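You operate a simulated robot arm through the tools that you are given. There is no shell and no other tool.

The job below is to be done with a simulated robot arm. You get a single attempt, and the scene is never put back.

TASK
Sand the rust off the grey flanged pipe in the blue pipe clamp.
Fine: shut the yellow clamp lever first; orange sanding block and pipe go back where they stood, the lever open. Set down upright: what you pick out. Where these are worked on the way, their far stop is far enough and under half their travel is too little: yellow clamp lever. What is to be rubbed or washed off counts as gone when no trace of it is left.

Only the result counts: the job must be done as asked and must still hold three seconds after the hand-in. Knocking over, shifting, dropping, spilling or breaking anything else fails it.

THE ROBOT
A 7-joint arm with a two-finger parallel gripper, fixed in place. Base frame: the origin is at the foot of the arm, x ahead of it, y to its left, z up. Lengths are in cm, angles in degrees, forces in N, time in s.
With the tool pointing down near the work surface it reaches from about 42 to 90 cm from the base axis. Its first joint turns from -143.0 to 143.0 degrees. Payload 3 kg.
Tool frame: the origin (TCP) lies between the finger pads and is the grasp point; the fingertips stand 3 cm ahead of it; z points along the fingers, y is the line along which they close. Largest opening 9.4 cm; finger width 2.8, thickness 1; the body of the gripper, 5 by 9.6 cm, starts 5.5 cm behind the TCP.
Orientation is told as [roll, pitch, yaw] about the base's x, y, z axes, in that order, counted from this pose: with the fingers straight down and closing along the base's y, the tool's x points along the base's -x, its y along +y and its z along -z.

THE INTERFACE
- The arm moves only by the tool servo_tool. Its argument "plan" is a list of rows, each a list of 7 numbers: the shift along the base's x, y, z in cm, then the turn, a rotation vector about the base's x, y, z in degrees, then the opening in per cent of the stroke, from 0 (shut) to 100 (fully open). In form: [[x, y, z, ax, ay, az, claw], ...]. A call has 1 to 20 rows; each row is the pose to reach, as a shift and turn from the pose commanded when the call began. Each row takes 0.2 s and may step no farther than 5 cm and 8.6 degrees from the row before; otherwise, or with a gripper value out of range, the whole call is refused. Where a pose cannot be reached the arm comes as near as it can. A force on the tool above 90 N (or 10 N above the force at the start of the call, whichever is more), or a blocked arm, ends the call early, and 0.2 s more pass. The fingers move at their own pace (about 7.2 cm/s each) and stop on an object; they squeeze with about 29 N. The grip force told is the motor's: it shows also when the fingers shut on nothing. Time passes only in rows, and 0.2 s behind the last, so rows that repeat a pose let the fingers close. The reply holds the time, the measured pose of the TCP, the force on the tool along the base axes, the opening and the grip force, in the units named above and with some noise, with the torque about the TCP (base axes, N m) and any sound that the robot's microphone picked up, and new pictures: "pictures" is both (left out), scene, wrist or none.
- Cameras (640 x 400 px; columns grow to the right, rows downward): "scene" is fixed at [39.89, 65.07, 156.17]; the picture's right is [-0.71, -0.70, 0.00], its down [-0.54, 0.55, -0.64] and it looks along [0.45, -0.45, -0.77] (base axes); focal length 286 px, centre (320, 200). "wrist" rides on the gripper at [7.6, 1.4, -10.3] in the tool frame; the picture's right is [-0.18, 0.98, 0.00], its down [-0.75, -0.14, -0.64] and it looks along [-0.63, -0.12, 0.77] (tool axes); focal length 243 px, centre (320, 200). There is no depth. A picture from a camera that has moved, and an enlarged one, comes with that camera's place and axes in the base frame and with its lens.
- enlarge(camera, box): a new picture of the part [left, top, right, bottom] of that camera's present view, enlarged. The clock stands still meanwhile.
- close_job(): hands the job in; it is judged then, once.

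Nothing tells you positions but the pictures and the camera data. Unless the task says otherwise, let go and move clear before handing in.

The tools are called after "Request:" by a JSON object that holds its "name" and its "arguments". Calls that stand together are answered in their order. servo_tool: Moves the arm, as the interface text tells. Its arguments: {"type":"object","properties":{"plan":{"type":"array"},"pictures":{"type":"string","enum":["both","scene","wrist","none"]}},"required":["plan"]} The other tools are called the same way: enlarge (camera, box) takes an enlarged picture of a part of a camera's view; close_job () hands the job in.

At the start:

```text
time: 0.0
eef_pos: [65.99, -0.29, 121.04]
orientation: [0.0, -0.1, 0.1]
ft_force: [-0.2, 0.1, -0.5]
moment: [-0.02, 0.0, 0.0]
grip_width: 9.41
grip_force: 0.1
```

scene: 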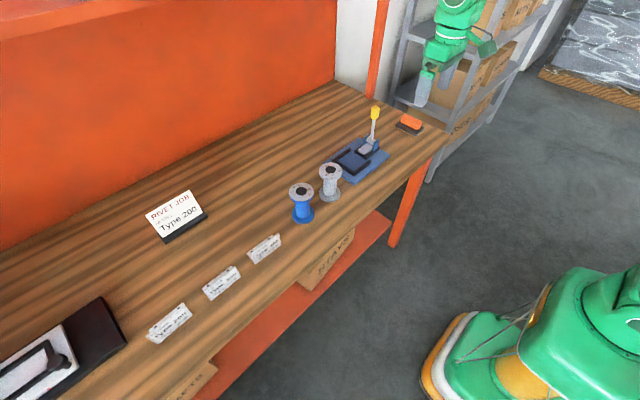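
wrist: 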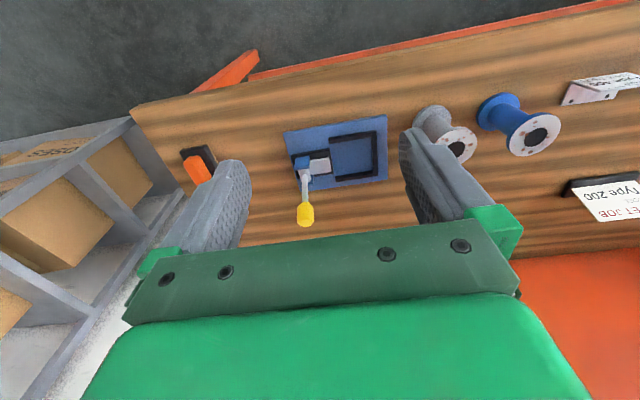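

I see a bench with a blue clamp with a yellow-knobbed lever, an orange sanding block to its right, and a grey and a blue flanged pipe beside it. I'll zoom in on these before moving.

Request:
{"name": "enlarge", "arguments": {"camera": "scene", "box": [270, 90, 450, 230]}}

Request:
{"name": "enlarge", "arguments": {"camera": "wrist", "box": [150, 70, 570, 250]}}

Request:
{"name": "enlarge", "arguments": {"camera": "scene", "box": [0, 170, 300, 400]}}

```text
2.86 times, centred on (360, 160) of scene
camera zoom: at [39.89, 65.07, 156.17], right [-0.71, -0.7, 0.0], down [-0.54, 0.55, -0.64], along [0.45, -0.45, -0.77], focal length 817 px, centre (206, 314)
```

zoom: 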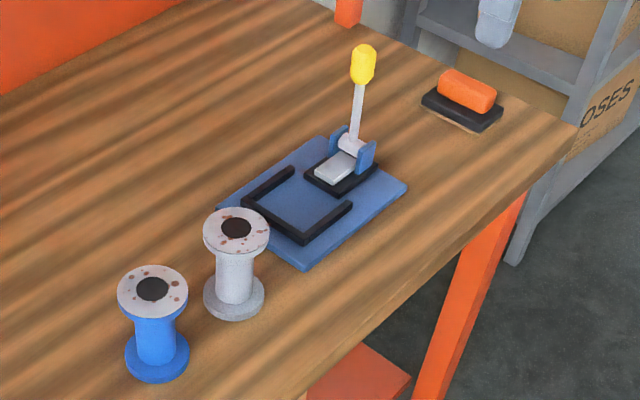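

```text
1.52 times, centred on (360, 160) of wrist
camera zoom: at [58.32, 1.23, 131.35], right [0.18, 0.98, 0.0], down [0.75, -0.14, 0.64], along [0.63, -0.12, -0.77], focal length 370 px, centre (259, 261)
```

zoom: 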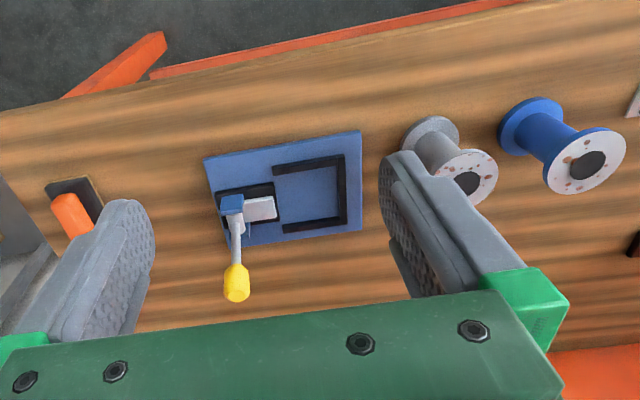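

```text
1.74 times, centred on (150, 285) of scene
camera zoom: at [39.89, 65.07, 156.17], right [-0.71, -0.7, 0.0], down [-0.54, 0.55, -0.64], along [0.45, -0.45, -0.77], focal length 497 px, centre (616, 52)
```

zoom: 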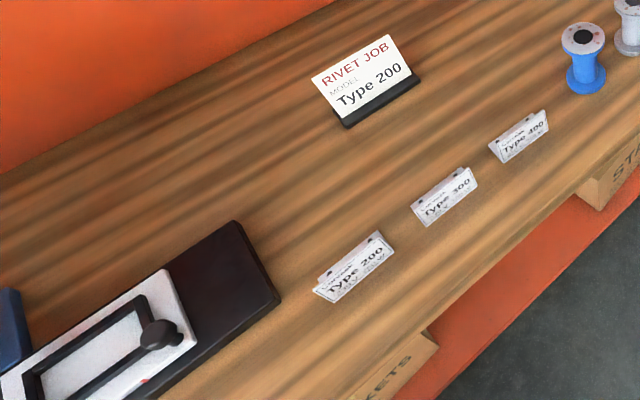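

The clamp plate is roughly centred at (85, 0) on a bench about 85 cm high. The knob is near (85, -6.5, 101.6), the grey pipe near (81, 19.4), and the sanding block near (82, -29). I'll move down for a closer look.

Request:
{"name": "servo_tool", "arguments": {"plan": [[2, 1, -3, 0, 0, 0, 100], [4, 2, -6, 0, 0, 0, 100], [6, 3, -9, 0, 0, 0, 100], [8, 4.3, -11, 0, 0, 0, 100]], "pictures": "both"}}

```text
time: 1.0
eef_pos: [74.15, 4.1, 110.28]
orientation: [0.0, -0.1, 0.1]
ft_force: [0.1, -0.2, 0.0]
moment: [0.0, 0.01, -0.01]
grip_width: 9.43
grip_force: 0.1
camera wrist: at [66.34, 5.58, 120.46], right [0.18, 0.98, 0.0], down [0.75, -0.14, 0.64], along [0.63, -0.12, -0.77], focal length 243 px, centre (320, 200)
```

scene: 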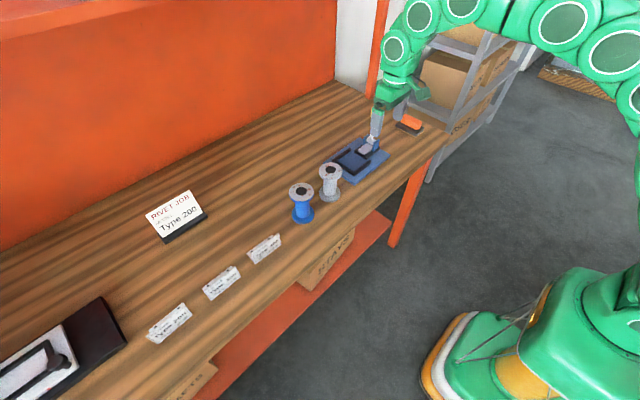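
wrist: 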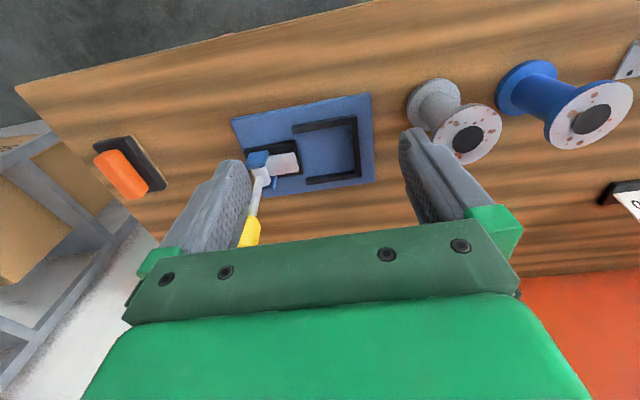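

Request:
{"name": "enlarge", "arguments": {"camera": "wrist", "box": [210, 80, 400, 210]}}

Request:
{"name": "enlarge", "arguments": {"camera": "wrist", "box": [390, 60, 560, 180]}}

Request:
{"name": "enlarge", "arguments": {"camera": "wrist", "box": [60, 110, 220, 220]}}

```text
3.08 times, centred on (305, 145) of wrist
camera zoom: at [66.34, 5.58, 120.46], right [0.18, 0.98, 0.0], down [0.75, -0.14, 0.64], along [0.63, -0.12, -0.77], focal length 746 px, centre (366, 369)
```

zoom: 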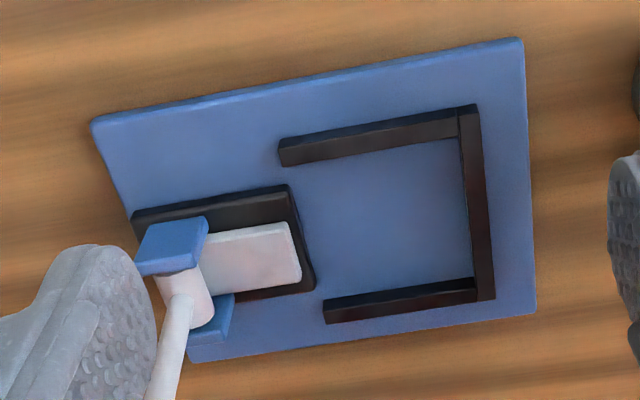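

```text
3.33 times, centred on (475, 120) of wrist
camera zoom: at [66.34, 5.58, 120.46], right [0.18, 0.98, 0.0], down [0.75, -0.14, 0.64], along [0.63, -0.12, -0.77], focal length 809 px, centre (-197, 467)
```

zoom: 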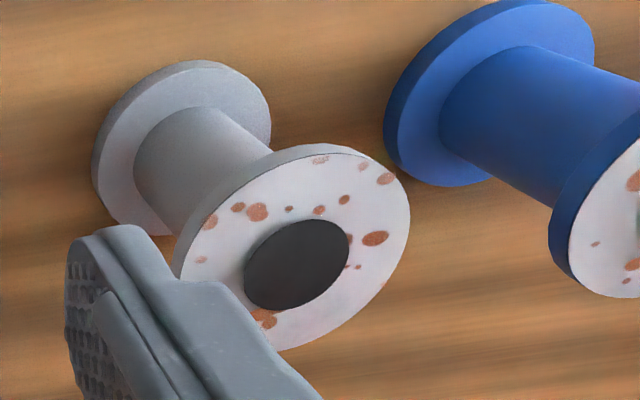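

```text
3.64 times, centred on (140, 165) of wrist
camera zoom: at [66.34, 5.58, 120.46], right [0.18, 0.98, 0.0], down [0.75, -0.14, 0.64], along [0.63, -0.12, -0.77], focal length 882 px, centre (974, 327)
```

zoom: 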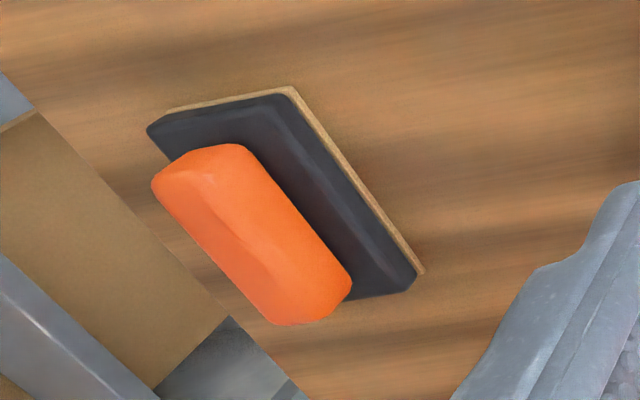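

The pipe's top flange is centred near (81.1, 19.2, 95.8), and the clamp pocket near (85, 3.6). I'll move above the grey pipe to check alignment.

Request:
{"name": "servo_tool", "arguments": {"plan": [[1.5, 4, 0, 0, 0, 0, 100], [3, 8, 0, 0, 0, 0, 100], [5, 12, 0, 0, 0, 0, 100], [7, 15.1, 0, 0, 0, 0, 100], [7, 15.1, 0, 0, 0, 0, 100], [7, 15.1, 0, 0, 0, 0, 100]], "pictures": "both"}}

```text
time: 2.4
eef_pos: [80.79, 19.37, 110.11]
orientation: [-0.1, -0.1, 0.0]
ft_force: [0.1, -0.5, -0.3]
moment: [0.02, -0.01, 0.01]
grip_width: 9.39
grip_force: 0.1
camera wrist: at [73.33, 20.84, 120.32], right [0.18, 0.98, 0.0], down [0.75, -0.14, 0.64], along [0.63, -0.12, -0.77], focal length 243 px, centre (320, 200)
```

scene: 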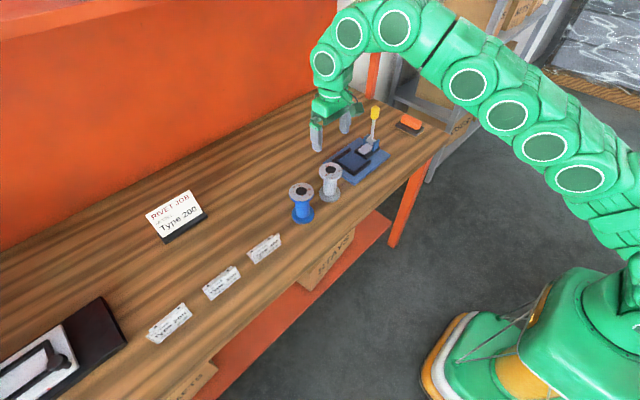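
wrist: 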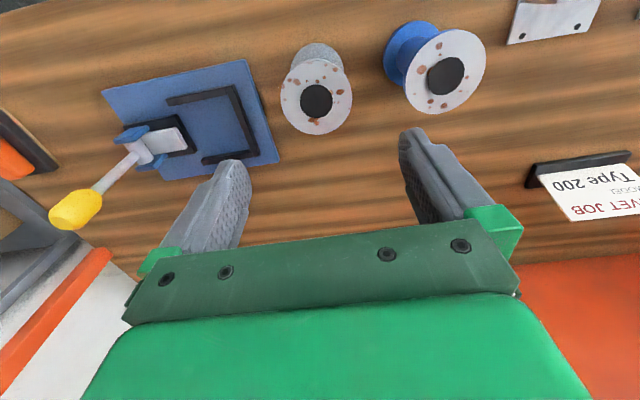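

The pipe appears nearly under the gripper. I'll zoom in for accurate centring and to check the clamp.

Request:
{"name": "enlarge", "arguments": {"camera": "wrist", "box": [270, 30, 370, 150]}}

Request:
{"name": "enlarge", "arguments": {"camera": "wrist", "box": [40, 40, 290, 240]}}

Request:
{"name": "enlarge", "arguments": {"camera": "scene", "box": [310, 90, 440, 210]}}

```text
3.33 times, centred on (320, 90) of wrist
camera zoom: at [73.33, 20.84, 120.32], right [0.18, 0.98, 0.0], down [0.75, -0.14, 0.64], along [0.63, -0.12, -0.77], focal length 809 px, centre (320, 567)
```

zoom: 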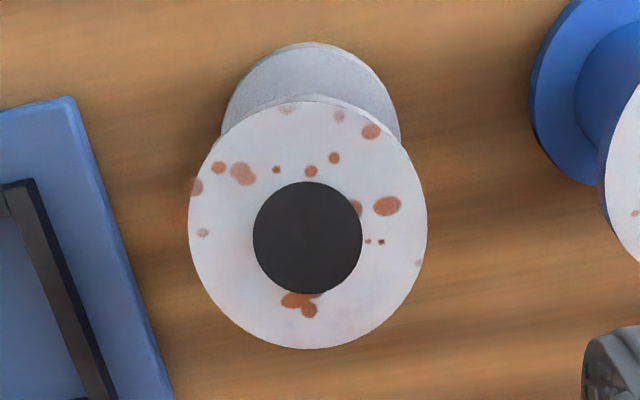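

```text
2.00 times, centred on (165, 140) of wrist
camera zoom: at [73.33, 20.84, 120.32], right [0.18, 0.98, 0.0], down [0.75, -0.14, 0.64], along [0.63, -0.12, -0.77], focal length 485 px, centre (630, 320)
```

zoom: 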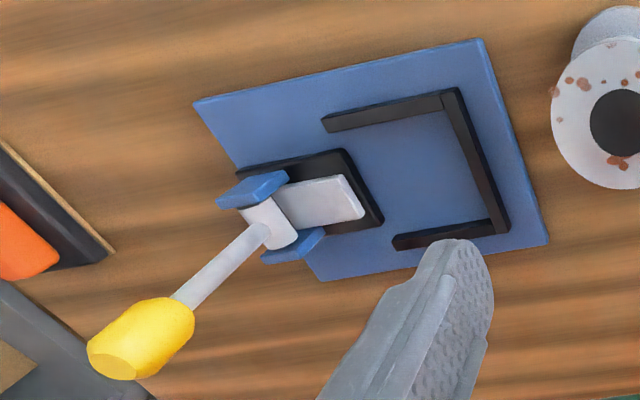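

```text
3.33 times, centred on (375, 150) of scene
camera zoom: at [39.89, 65.07, 156.17], right [-0.71, -0.7, 0.0], down [-0.54, 0.55, -0.64], along [0.45, -0.45, -0.77], focal length 953 px, centre (137, 367)
```

zoom: 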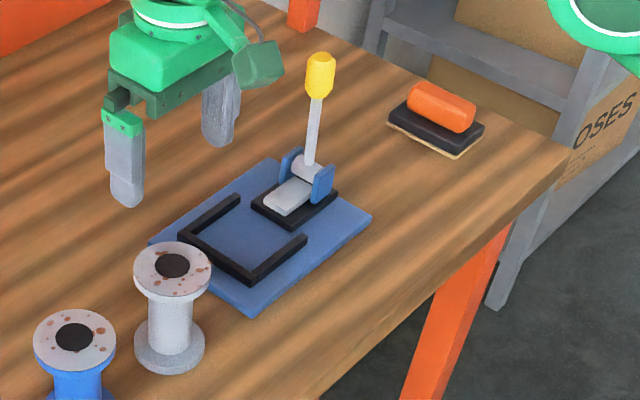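

The pipe sits about 0.4 cm to -y of the tool axis. I'll correct for that, descend to the top flange, and close on it.

Request:
{"name": "servo_tool", "arguments": {"plan": [[0.1, -0.4, -3, 0, 0, 0, 100], [0.1, -0.4, -7, 0, 0, 0, 100], [0.1, -0.4, -10, 0, 0, 0, 100], [0.1, -0.4, -12, 0, 0, 0, 100], [0.1, -0.4, -13.5, 0, 0, 0, 100], [0.1, -0.4, -14.7, 0, 0, 0, 100], [0.1, -0.4, -14.7, 0, 0, 0, 100], [0.1, -0.4, -14.7, 0, 0, 0, 100]], "pictures": "both"}}

```text
time: 4.2
eef_pos: [80.89, 18.93, 95.17]
orientation: [0.0, 0.1, 0.1]
ft_force: [0.0, 0.0, -0.4]
moment: [0.01, 0.01, 0.03]
grip_width: 9.41
grip_force: 0.0
camera wrist: at [73.31, 20.37, 105.49], right [0.18, 0.98, 0.0], down [0.75, -0.14, 0.64], along [0.63, -0.12, -0.77], focal length 243 px, centre (320, 200)
```

scene: 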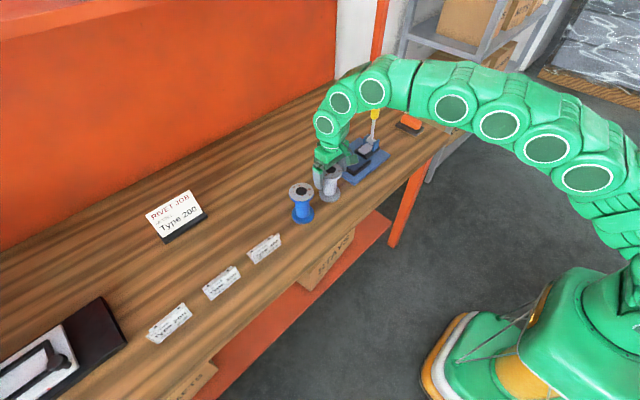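
wrist: 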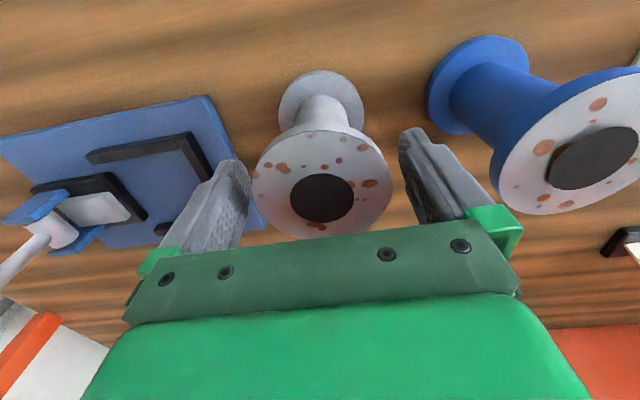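

The pipe is centred between the pads, so I'll close on the flange and check the grip.

Request:
{"name": "servo_tool", "arguments": {"plan": [[0.15, 0, 0, 0, 0, 0, 100], [0.15, 0, 0, 0, 0, 0, 60], [0.15, 0, 0, 0, 0, 0, 0], [0.15, 0, 0, 0, 0, 0, 0], [0.15, 0, 0, 0, 0, 0, 0]], "pictures": "both"}}

```text
time: 5.4
eef_pos: [81.17, 18.79, 95.37]
orientation: [-0.1, 0.0, -0.1]
ft_force: [-0.3, 1.4, 0.1]
moment: [-0.01, -0.01, 0.0]
grip_width: 7.03
grip_force: 29.4
camera wrist: at [73.48, 20.34, 105.52], right [0.18, 0.98, 0.0], down [0.75, -0.14, 0.64], along [0.63, -0.12, -0.77], focal length 243 px, centre (320, 200)
```

scene: 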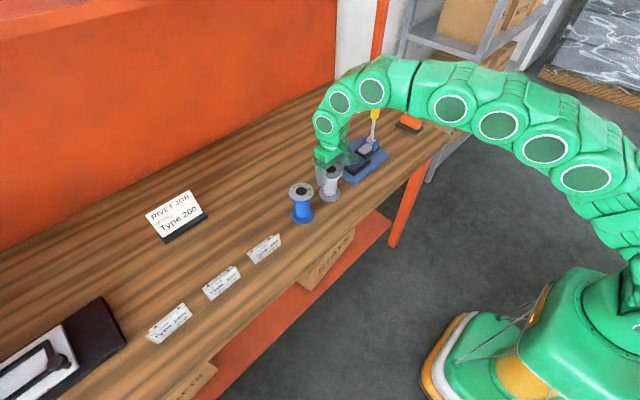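
wrist: 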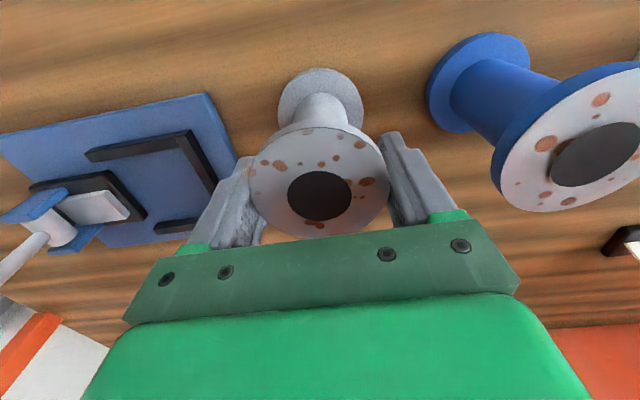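

The grip is firm at 7.0 cm on the flange. I'll lift straight up, carry the pipe over the clamp pocket, and look again.

Request:
{"name": "servo_tool", "arguments": {"plan": [[0, 0, 1, 0, 0, 0, 0], [0, 0, 3, 0, 0, 0, 0], [0, 0, 6, 0, 0, 0, 0], [0, 0, 8, 0, 0, 0, 0], [0.8, -3, 8, 0, 0, 0, 0], [1.6, -6, 8, 0, 0, 0, 0], [2.4, -9, 8, 0, 0, 0, 0], [3.2, -12, 8, 0, 0, 0, 0], [3.9, -14.5, 8, 0, 0, 0, 0], [3.9, -15.8, 8, 0, 0, 0, 0], [3.9, -15.8, 8, 0, 0, 0, 0], [3.9, -15.8, 8, 0, 0, 0, 0]], "pictures": "both"}}

```text
time: 8.0
eef_pos: [85.22, 2.93, 103.18]
orientation: [0.0, 0.1, 0.0]
ft_force: [-0.4, -0.7, 0.7]
moment: [0.0, -0.03, -0.01]
grip_width: 0.0
grip_force: 28.8
camera wrist: at [77.48, 4.39, 113.58], right [0.18, 0.98, 0.0], down [0.75, -0.14, 0.64], along [0.63, -0.12, -0.77], focal length 243 px, centre (320, 200)
```

scene: 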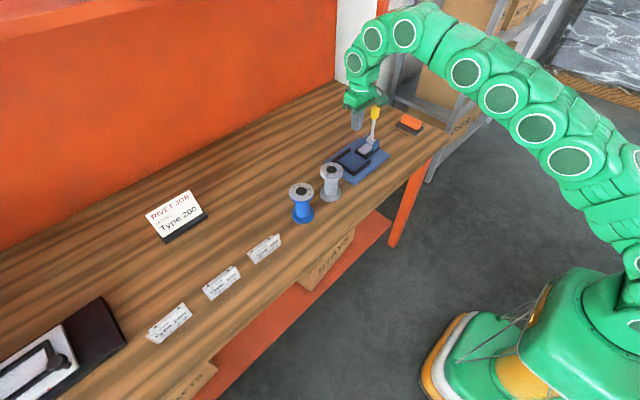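
wrist: 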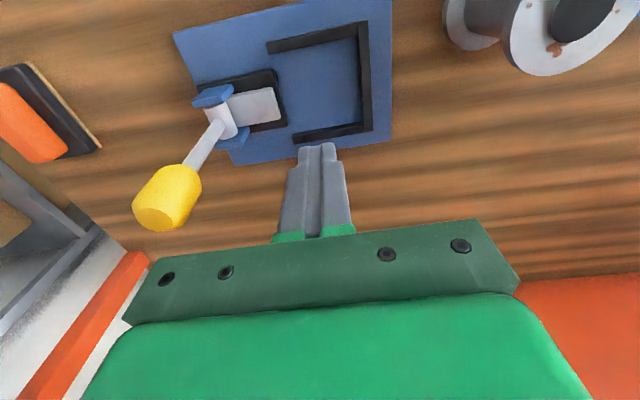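

The fingers are empty: the pipe slipped out of the flange grip and seems to be still standing near its original place. I'll check whether it moved.

Request:
{"name": "enlarge", "arguments": {"camera": "scene", "box": [270, 90, 450, 230]}}

Request:
{"name": "enlarge", "arguments": {"camera": "scene", "box": [300, 150, 360, 210]}}

Request:
{"name": "enlarge", "arguments": {"camera": "wrist", "box": [160, 0, 400, 160]}}

```text
2.86 times, centred on (360, 160) of scene
camera zoom: at [39.89, 65.07, 156.17], right [-0.71, -0.7, 0.0], down [-0.54, 0.55, -0.64], along [0.45, -0.45, -0.77], focal length 817 px, centre (206, 314)
```

zoom: 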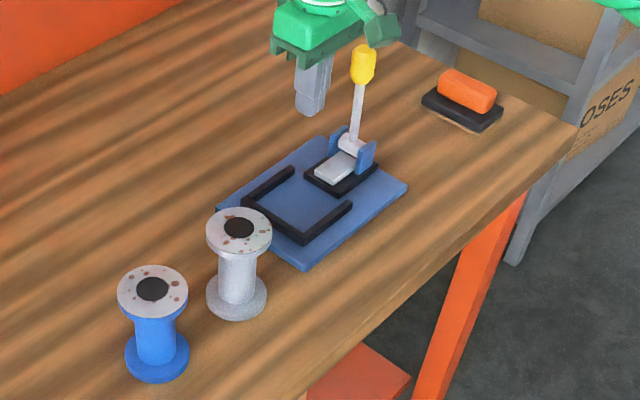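

```text
6.67 times, centred on (330, 180) of scene
camera zoom: at [39.89, 65.07, 156.17], right [-0.71, -0.7, 0.0], down [-0.54, 0.55, -0.64], along [0.45, -0.45, -0.77], focal length 1906 px, centre (253, 333)
```

zoom: 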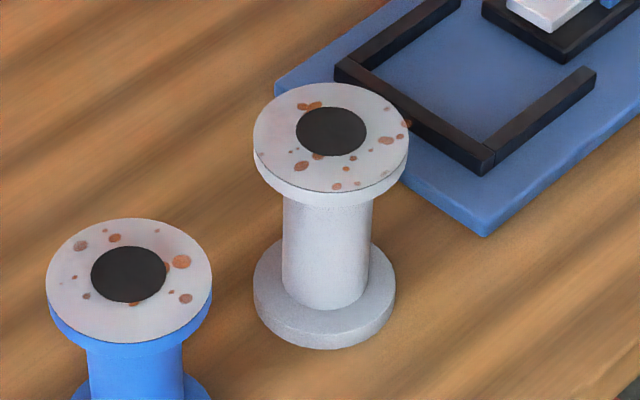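

```text
2.50 times, centred on (280, 80) of wrist
camera zoom: at [77.48, 4.39, 113.58], right [0.18, 0.98, 0.0], down [0.75, -0.14, 0.64], along [0.63, -0.12, -0.77], focal length 606 px, centre (420, 500)
```

zoom: 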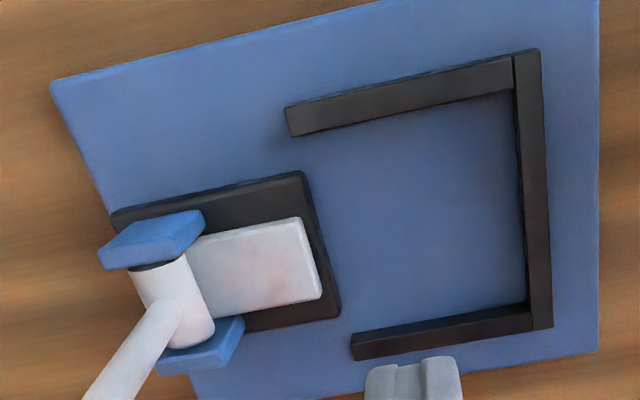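

The flange grip slipped and the pipe moved only about 3 mm. A side grip on the body just under the flange should hold it securely. I'll raise the arm and test how far the wrist can yaw, so I can point the tool horizontally with the camera on top.

Request:
{"name": "servo_tool", "arguments": {"plan": [[0, 0, 4, 0, 0, 0, 0], [-2, 2, 8, 0, 0, 0, 0], [-5, 4, 11, 0, 0, 0, 0], [-8, 6, 14, 0, 0, 0, 30], [-10, 8, 15, 0, 0, 8.5, 60], [-10, 8, 15, 0, 0, 17, 60], [-10, 8, 15, 0, 0, 25.5, 60], [-10, 8, 15, 0, 0, 34, 60], [-10, 8, 15, 0, 0, 42.5, 60], [-10, 8, 15, 0, 0, 51, 60], [-10, 8, 15, 0, 0, 59.5, 60], [-10, 8, 15, 0, 0, 68, 60], [-10, 8, 15, 0, 0, 76.5, 60], [-10, 8, 15, 0, 0, 85, 60], [-10, 8, 15, 0, 0, 90, 60]], "pictures": "both"}}

```text
time: 11.2
eef_pos: [75.12, 10.99, 118.33]
orientation: [0.0, 0.0, 90.1]
ft_force: [0.2, 0.7, 0.4]
moment: [0.0, -0.02, 0.0]
grip_width: 5.66
grip_force: 0.0
camera wrist: at [73.67, 3.44, 128.66], right [-0.98, 0.18, 0.0], down [0.14, 0.75, 0.64], along [0.12, 0.63, -0.77], focal length 243 px, centre (320, 200)
```

scene: 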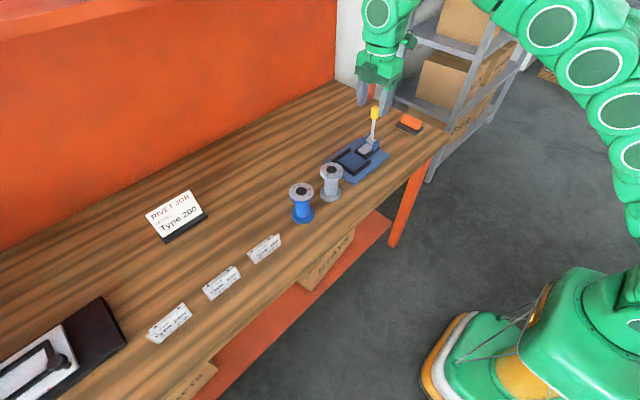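
wrist: 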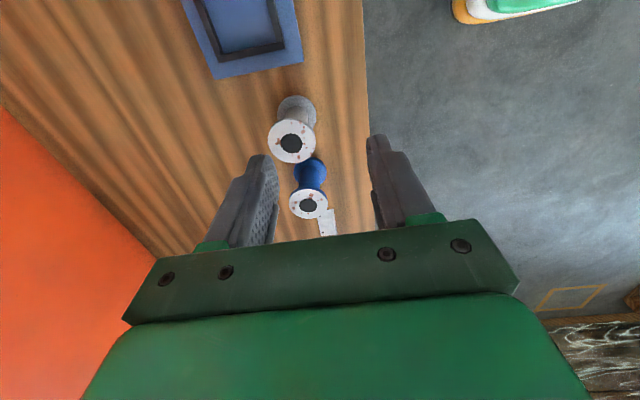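

Yaw +90 works. I'll continue toward 180.

Request:
{"name": "servo_tool", "arguments": {"plan": [[0, 0, 0, 0, 0, 8.5, 60], [0, 0, 0, 0, 0, 17, 60], [0, 0, 0, 0, 0, 25.5, 60], [0, 0, 0, 0, 0, 34, 60], [0, 0, 0, 0, 0, 42.5, 60], [0, 0, 0, 0, 0, 51, 60], [0, 0, 0, 0, 0, 59.5, 60], [0, 0, 0, 0, 0, 68, 60], [0, 0, 0, 0, 0, 76.5, 60], [0, 0, 0, 0, 0, 85, 60], [0, 0, 0, 0, 0, 90, 60]], "pictures": "both"}}

```text
time: 13.6
eef_pos: [75.08, 10.96, 118.53]
orientation: [0.0, 0.0, -180.0]
ft_force: [-0.3, -0.5, 0.5]
moment: [0.0, -0.02, 0.01]
grip_width: 5.62
grip_force: 0.1
camera wrist: at [82.64, 9.59, 128.68], right [-0.18, -0.98, 0.0], down [-0.75, 0.14, 0.64], along [-0.63, 0.12, -0.77], focal length 243 px, centre (320, 200)
```

scene: 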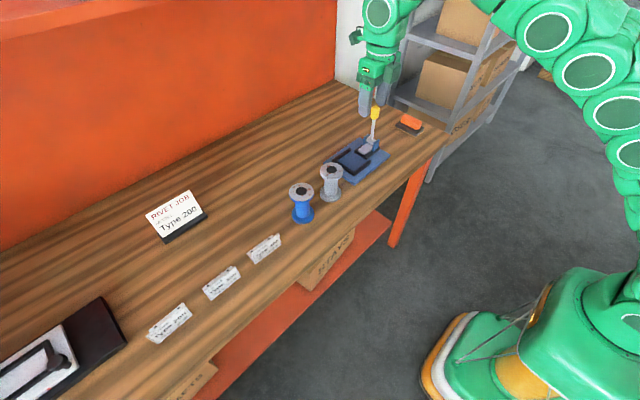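
wrist: 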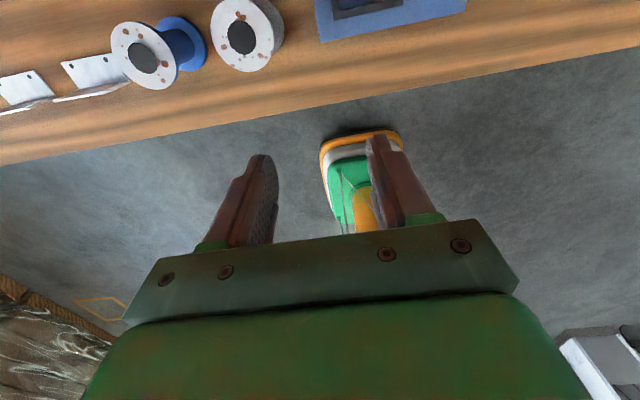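

Yaw 180 is reachable. Now I'll pitch the tool forward to horizontal while backing off in x, staying high.

Request:
{"name": "servo_tool", "arguments": {"plan": [[-1, 1, 0, 0, -8.5, 0, 60], [-2, 2, 0, 0, -17, 0, 60], [-3, 3, 0, 0, -25.5, 0, 60], [-4, 4, 0, 0, -34, 0, 60], [-5, 5, 0, 0, -42.5, 0, 60], [-6, 6, 0, 0, -51, 0, 60], [-7, 7, 0, 0, -59.5, 0, 60], [-7, 7.8, 0, 0, -68, 0, 60], [-7, 7.8, 0, 0, -76.5, 0, 60], [-7, 7.8, 0, 0, -85, 0, 60], [-7, 7.8, 0, 0, -90, 0, 60], [-7, 7.8, 0, 0, -90, 0, 60]], "pictures": "both"}}

```text
time: 16.2
eef_pos: [68.06, 18.69, 118.39]
orientation: [169.0, 89.9, -11.0]
ft_force: [0.8, 0.4, 0.6]
moment: [-0.01, 0.01, -0.01]
grip_width: 5.65
grip_force: 0.0
camera wrist: at [57.75, 17.4, 126.04], right [0.0, -0.98, -0.18], down [-0.64, 0.14, -0.75], along [0.77, 0.12, -0.63], focal length 243 px, centre (320, 200)
```

scene: 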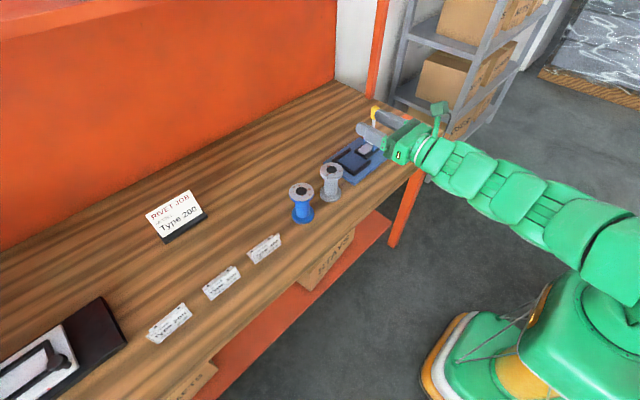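
wrist: 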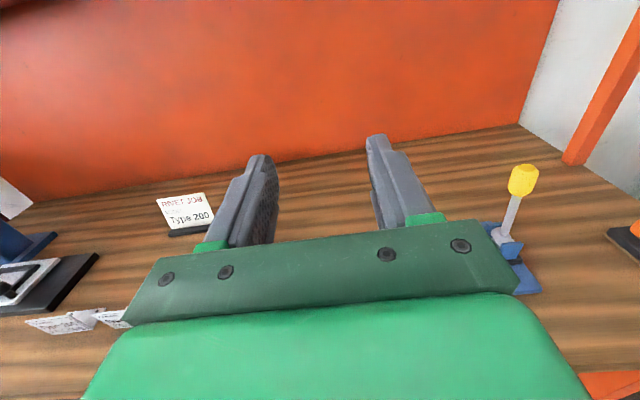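

The horizontal pose works with the camera above. I'll lower to a height just under the top flange while still short of the pipe.

Request:
{"name": "servo_tool", "arguments": {"plan": [[0, 0, -4, 0, 0, 0, 65], [0, 0, -8, 0, 0, 0, 65], [0, 0, -12, 0, 0, 0, 65], [0, 0, -16, 0, 0, 0, 65], [0, 0, -20, 0, 0, 0, 65], [0, 0, -23, 0, 0, 0, 65], [0, 0, -25, 0, 0, 0, 65], [0, 0, -25, 0, 0, 0, 65], [0, 0, -25, 0, 0, 0, 65]], "pictures": "both"}}

```text
time: 18.2
eef_pos: [68.12, 18.82, 93.52]
orientation: [-132.4, 90.0, 47.6]
ft_force: [0.7, 0.1, 0.7]
moment: [0.03, 0.01, -0.01]
grip_width: 6.11
grip_force: 0.1
out of reach, approached as far as the arm can: row 3, 4
camera wrist: at [57.77, 17.36, 101.13], right [0.0, -0.98, -0.18], down [-0.64, 0.14, -0.75], along [0.77, 0.12, -0.63], focal length 243 px, centre (320, 200)
```

scene: 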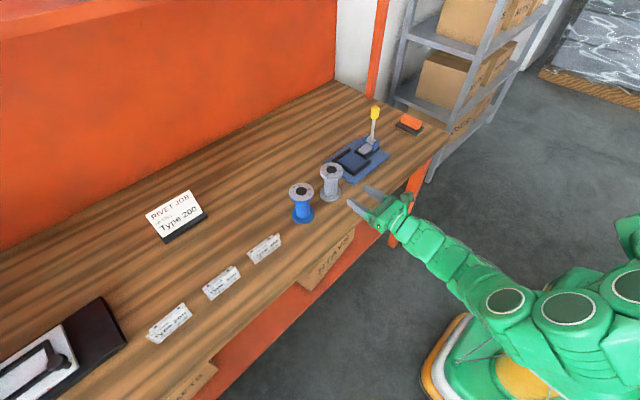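
wrist: 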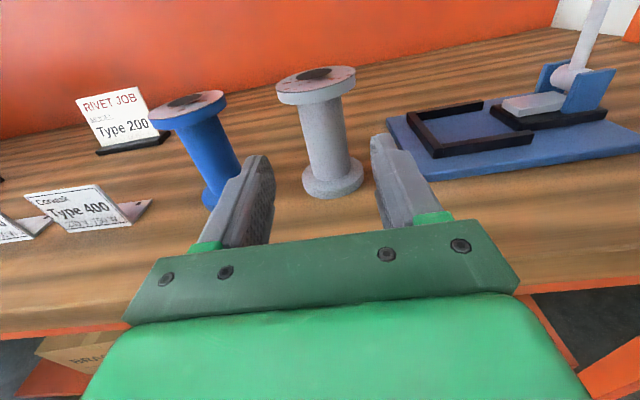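

I have a clear side view of the pipe and clamp. I'll zoom in to measure heights and centring.

Request:
{"name": "enlarge", "arguments": {"camera": "wrist", "box": [250, 50, 410, 210]}}

Request:
{"name": "enlarge", "arguments": {"camera": "wrist", "box": [380, 0, 640, 190]}}

Request:
{"name": "enlarge", "arguments": {"camera": "scene", "box": [300, 150, 420, 250]}}

```text
2.50 times, centred on (330, 130) of wrist
camera zoom: at [57.77, 17.36, 101.13], right [0.0, -0.98, -0.18], down [-0.64, 0.14, -0.75], along [0.77, 0.12, -0.63], focal length 606 px, centre (295, 375)
```

zoom: 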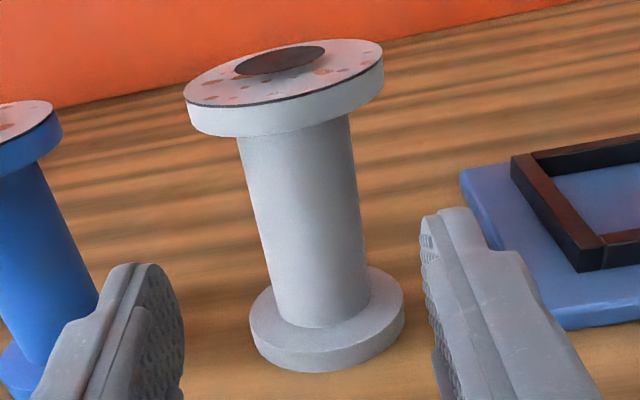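

```text
2.11 times, centred on (510, 95) of wrist
camera zoom: at [57.77, 17.36, 101.13], right [0.0, -0.98, -0.18], down [-0.64, 0.14, -0.75], along [0.77, 0.12, -0.63], focal length 511 px, centre (-80, 421)
```

zoom: 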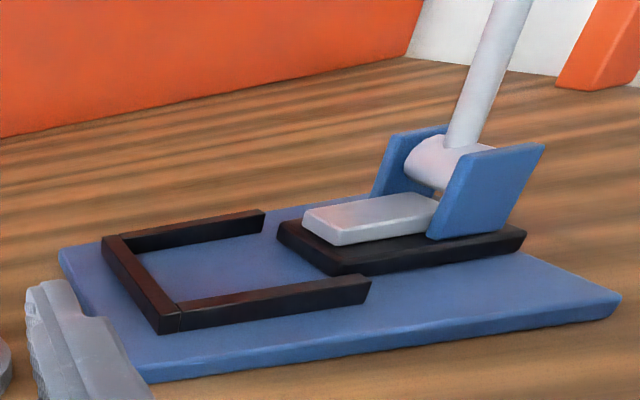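

```text
4.00 times, centred on (360, 200) of scene
camera zoom: at [39.89, 65.07, 156.17], right [-0.71, -0.7, 0.0], down [-0.54, 0.55, -0.64], along [0.45, -0.45, -0.77], focal length 1143 px, centre (160, 200)
```

zoom: 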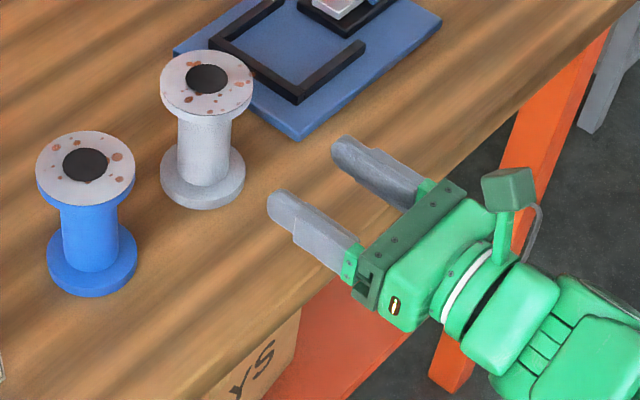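

In robot coordinates the bench is at about z = 85.0. The pipe body is about 4.2 cm thick, and the underside of its top flange is at about z = 94.8. I'll drop 0.5 cm, shift y by +0.2, and advance around the body, then check before closing.

Request:
{"name": "servo_tool", "arguments": {"plan": [[0, 0.2, -0.5, 0, 0, 0, 65], [3, 0.2, -0.5, 0, 0, 0, 65], [6, 0.2, -0.5, 0, 0, 0, 65], [8.5, 0.2, -0.5, 0, 0, 0, 65], [10.5, 0.2, -0.5, 0, 0, 0, 65], [12, 0.2, -0.5, 0, 0, 0, 65], [12.8, 0.2, -0.5, 0, 0, 0, 65], [12.8, 0.2, -0.5, 0, 0, 0, 65]], "pictures": "both"}}

```text
time: 20.0
eef_pos: [80.93, 19.05, 92.94]
orientation: [63.6, 90.1, -116.4]
ft_force: [-0.1, 0.2, 1.3]
moment: [0.0, 0.01, -0.01]
grip_width: 6.1
grip_force: 0.0
camera wrist: at [70.66, 17.57, 100.51], right [0.0, -0.98, -0.18], down [-0.64, 0.14, -0.75], along [0.77, 0.12, -0.63], focal length 243 px, centre (320, 200)
```

scene: 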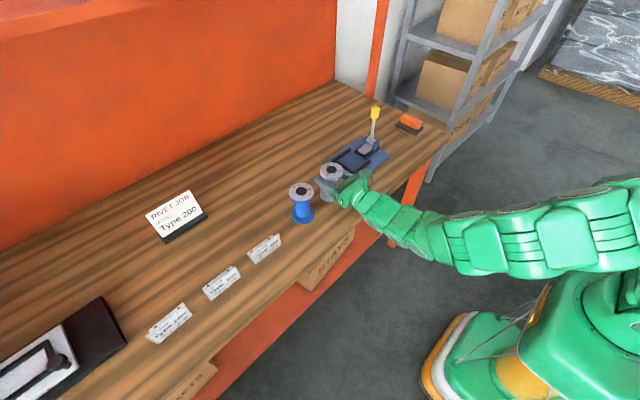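
wrist: 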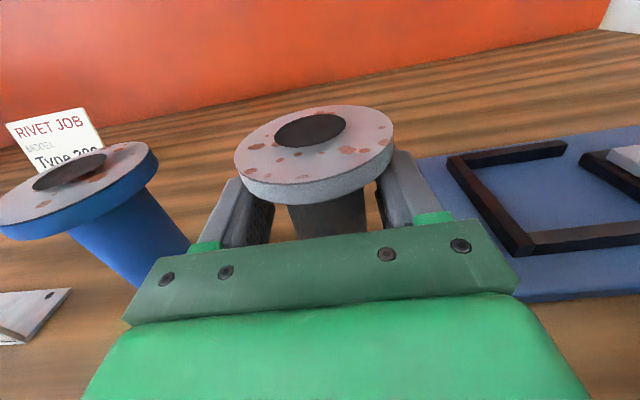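

The pipe body is between the pads. I'll close, then lift slowly by 1 cm and check the grip.

Request:
{"name": "servo_tool", "arguments": {"plan": [[0, 0, 0, 0, 0, 0, 50], [0, 0, 0, 0, 0, 0, 30], [0, 0, 0, 0, 0, 0, 0], [0, 0, 0, 0, 0, 0, 0], [0, 0, 0, 0, 0, 0, 0]], "pictures": "scene"}}

Request:
{"name": "enlarge", "arguments": {"camera": "scene", "box": [270, 90, 450, 230]}}

```text
time: 21.2
eef_pos: [80.94, 18.98, 92.84]
orientation: [-52.8, 90.0, 127.1]
ft_force: [0.7, -2.1, 0.5]
moment: [-0.02, -0.04, 0.0]
grip_width: 4.59
grip_force: 29.0
```

scene: 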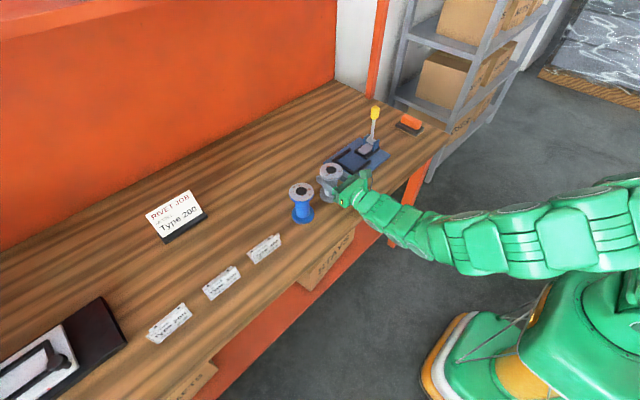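

```text
2.86 times, centred on (360, 160) of scene
camera zoom: at [39.89, 65.07, 156.17], right [-0.71, -0.7, 0.0], down [-0.54, 0.55, -0.64], along [0.45, -0.45, -0.77], focal length 817 px, centre (206, 314)
```

zoom: 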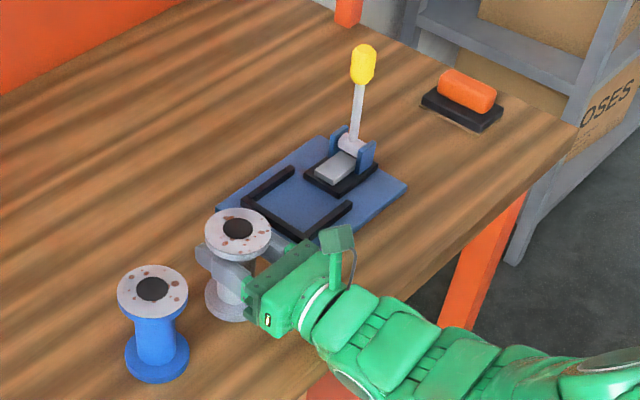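

The grip reads 4.59 cm on the body. I'll lift slowly and check for slipping.

Request:
{"name": "servo_tool", "arguments": {"plan": [[0, 0, 0.2, 0, 0, 0, 0], [0, 0, 0.5, 0, 0, 0, 0], [0, 0, 0.9, 0, 0, 0, 0], [0, 0, 1.4, 0, 0, 0, 0], [0, 0, 2, 0, 0, 0, 0], [0, 0, 2, 0, 0, 0, 0]], "pictures": "both"}}

Request:
{"name": "enlarge", "arguments": {"camera": "scene", "box": [270, 90, 450, 230]}}

```text
time: 22.6
eef_pos: [80.86, 19.08, 94.8]
orientation: [-102.4, 90.0, 77.7]
ft_force: [0.3, 0.4, -6.2]
moment: [0.0, 0.0, 0.03]
grip_width: 4.63
grip_force: 29.0
camera wrist: at [70.64, 17.6, 102.42], right [0.0, -0.98, -0.18], down [-0.64, 0.14, -0.75], along [0.77, 0.12, -0.63], focal length 243 px, centre (320, 200)
```

scene: 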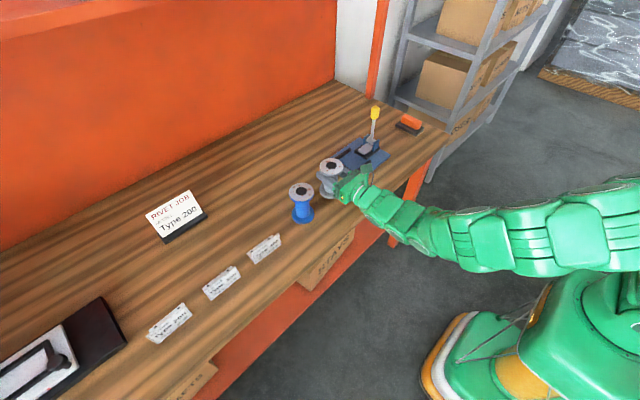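
wrist: 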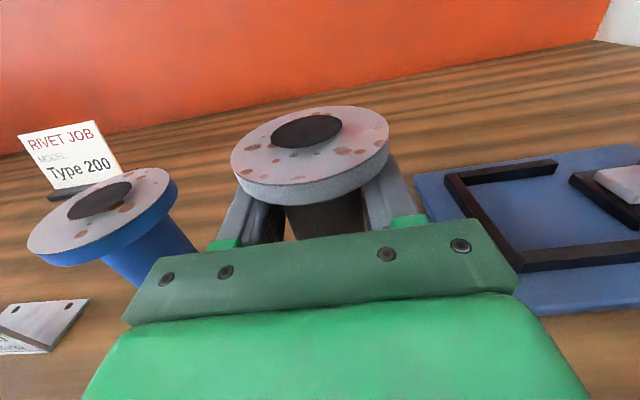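

```text
2.86 times, centred on (360, 160) of scene
camera zoom: at [39.89, 65.07, 156.17], right [-0.71, -0.7, 0.0], down [-0.54, 0.55, -0.64], along [0.45, -0.45, -0.77], focal length 817 px, centre (206, 314)
```

zoom: 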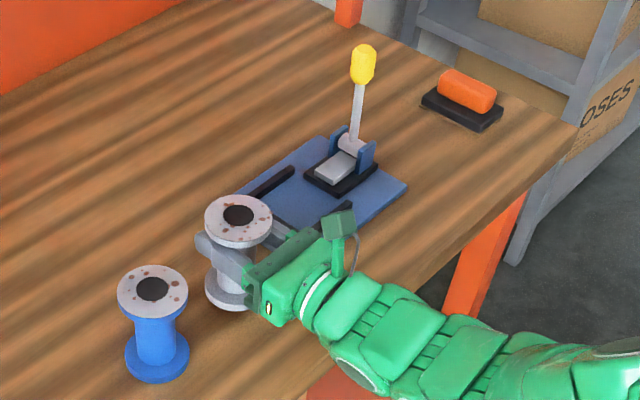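

The pipe lifts cleanly, with a load of about 6 N. I'll raise it further and carry it over the clamp pocket.

Request:
{"name": "servo_tool", "arguments": {"plan": [[0, 0, 1, 0, 0, 0, 0], [0, 0, 2, 0, 0, 0, 0], [0.3, -1, 3.5, 0, 0, 0, 0], [0.9, -3.4, 3.5, 0, 0, 0, 0], [1.5, -5.8, 3.5, 0, 0, 0, 0], [2.1, -8.2, 3.5, 0, 0, 0, 0], [2.7, -10.6, 3.5, 0, 0, 0, 0], [3.3, -13, 3.5, 0, 0, 0, 0], [4.1, -15, 3.5, 0, 0, 0, 0], [4.1, -15.85, 3.5, 0, 0, 0, 0], [4.1, -15.85, 3.5, 0, 0, 0, 0], [4.1, -15.85, 3.5, 0, 0, 0, 0]], "pictures": "both"}}

Request:
{"name": "enlarge", "arguments": {"camera": "scene", "box": [300, 90, 440, 200]}}

```text
time: 25.2
eef_pos: [85.09, 2.98, 98.28]
orientation: [-49.4, 90.0, 130.6]
ft_force: [-0.7, -0.4, -5.1]
moment: [0.04, -0.02, -0.01]
grip_width: 4.63
grip_force: 28.9
camera wrist: at [74.79, 1.61, 105.92], right [0.0, -0.98, -0.18], down [-0.64, 0.14, -0.75], along [0.77, 0.12, -0.63], focal length 243 px, centre (320, 200)
```

scene: 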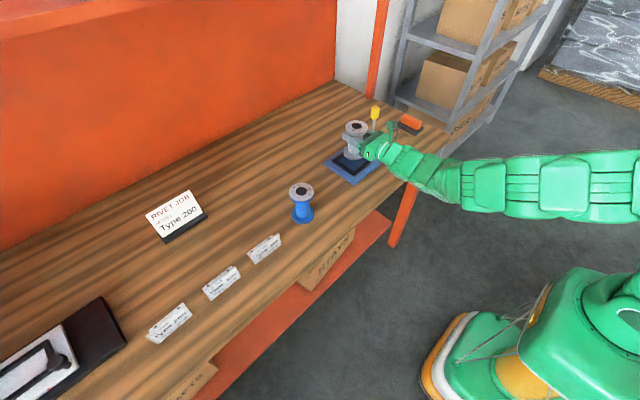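
wrist: 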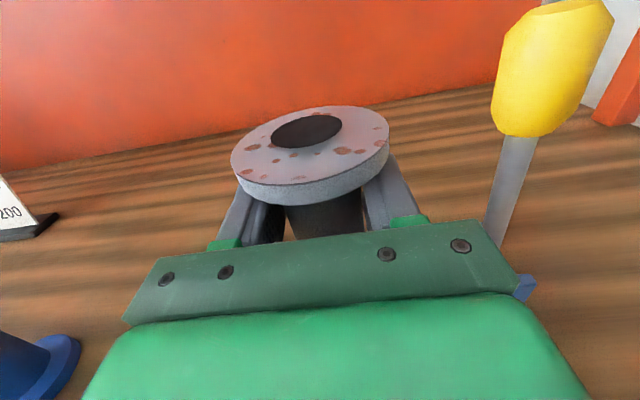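

```text
3.64 times, centred on (370, 145) of scene
camera zoom: at [39.89, 65.07, 156.17], right [-0.71, -0.7, 0.0], down [-0.54, 0.55, -0.64], along [0.45, -0.45, -0.77], focal length 1039 px, centre (138, 400)
```

zoom: 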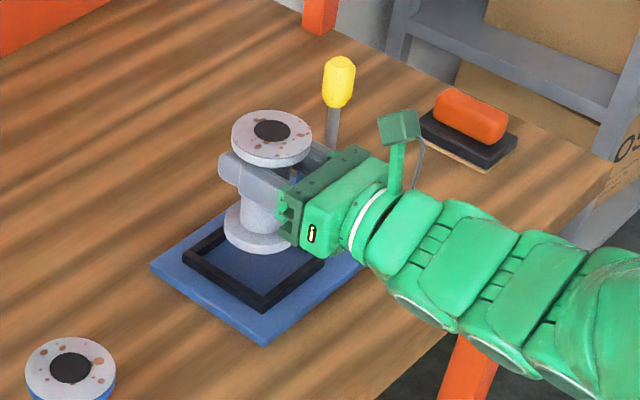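

The pipe is over the pocket and well centred. I'll descend most of the way and then feel for contact.

Request:
{"name": "servo_tool", "arguments": {"plan": [[0, 0, -1, 0, 0, 0, 0], [0, 0, -2, 0, 0, 0, 0], [0, 0, -3, 0, 0, 0, 0], [0, 0, -3.5, 0, 0, 0, 0], [0, 0, -3.8, 0, 0, 0, 0], [0, 0, -4, 0, 0, 0, 0]], "pictures": "both"}}

Request:
{"name": "enlarge", "arguments": {"camera": "scene", "box": [300, 90, 440, 200]}}

```text
time: 26.6
eef_pos: [85.08, 3.16, 94.3]
orientation: [-91.0, 90.0, 88.9]
ft_force: [0.1, 0.1, -5.1]
moment: [0.01, -0.01, 0.01]
grip_width: 4.61
grip_force: 29.1
camera wrist: at [74.73, 1.71, 101.98], right [0.0, -0.98, -0.18], down [-0.64, 0.14, -0.75], along [0.77, 0.12, -0.63], focal length 243 px, centre (320, 200)
```

scene: 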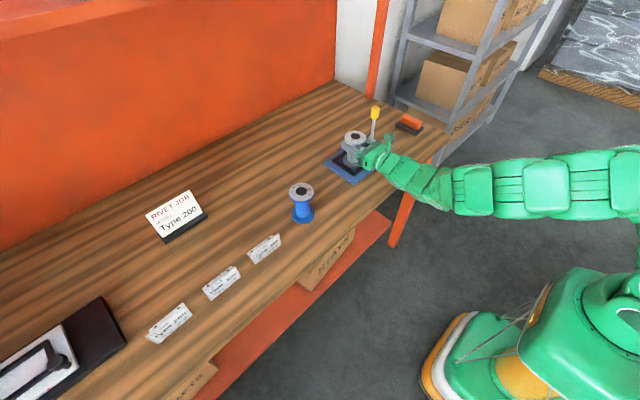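
wrist: 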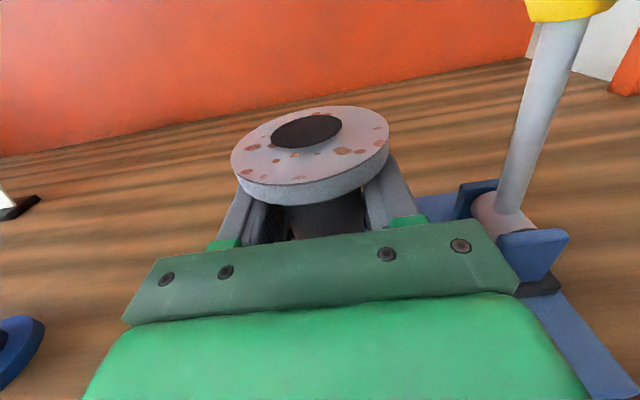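

```text
3.64 times, centred on (370, 145) of scene
camera zoom: at [39.89, 65.07, 156.17], right [-0.71, -0.7, 0.0], down [-0.54, 0.55, -0.64], along [0.45, -0.45, -0.77], focal length 1039 px, centre (138, 400)
```

zoom: 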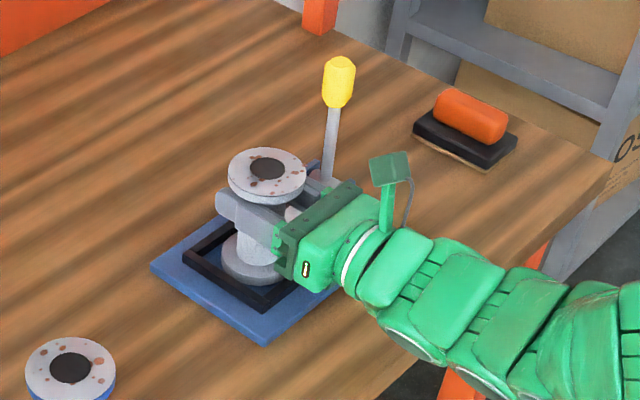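

The flange is inside the bracket and still hanging freely. I'll ease down further in small steps.

Request:
{"name": "servo_tool", "arguments": {"plan": [[0, 0, -0.15, 0, 0, 0, 0], [0, 0, -0.3, 0, 0, 0, 0], [0, 0, -0.3, 0, 0, 0, 0]], "pictures": "none"}}

```text
time: 27.4
eef_pos: [85.18, 3.07, 94.05]
orientation: [-145.0, 90.0, 35.0]
ft_force: [0.2, 1.3, -0.9]
moment: [0.0, 0.07, -0.01]
grip_width: 4.63
grip_force: 28.9
```

The weight is now carried by the plate. I'll open the fingers partially to stay clear of the jaw.

Request:
{"name": "servo_tool", "arguments": {"plan": [[0, 0, -0.05, 0, 0, 0, 0], [0, 0, -0.05, 0, 0, 0, 52], [0, 0, -0.05, 0, 0, 0, 60], [0, 0, -0.05, 0, 0, 0, 64], [0, 0, -0.05, 0, 0, 0, 64]], "pictures": "both"}}

Request:
{"name": "enlarge", "arguments": {"camera": "scene", "box": [300, 90, 440, 200]}}

```text
time: 28.6
eef_pos: [85.06, 3.02, 94.0]
orientation: [-124.6, 90.0, 55.5]
ft_force: [0.0, 0.2, 0.2]
moment: [0.01, 0.0, 0.02]
grip_width: 6.01
grip_force: 0.1
camera wrist: at [74.72, 1.67, 101.63], right [0.0, -0.98, -0.18], down [-0.64, 0.14, -0.75], along [0.77, 0.12, -0.63], focal length 243 px, centre (320, 200)
```

scene: 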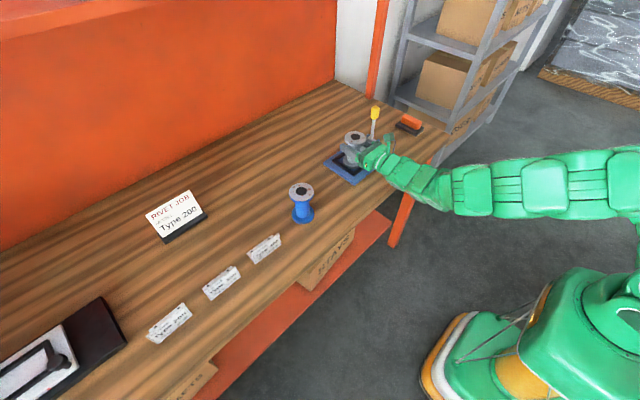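
wrist: 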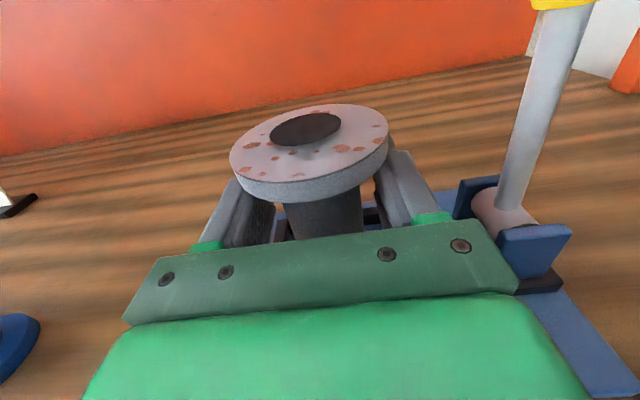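

```text
3.64 times, centred on (370, 145) of scene
camera zoom: at [39.89, 65.07, 156.17], right [-0.71, -0.7, 0.0], down [-0.54, 0.55, -0.64], along [0.45, -0.45, -0.77], focal length 1039 px, centre (138, 400)
```

zoom: 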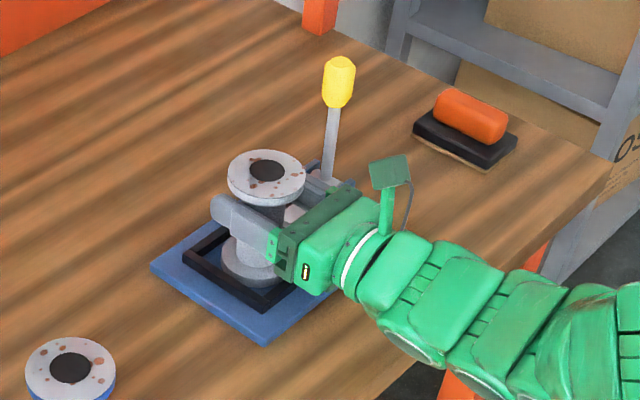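

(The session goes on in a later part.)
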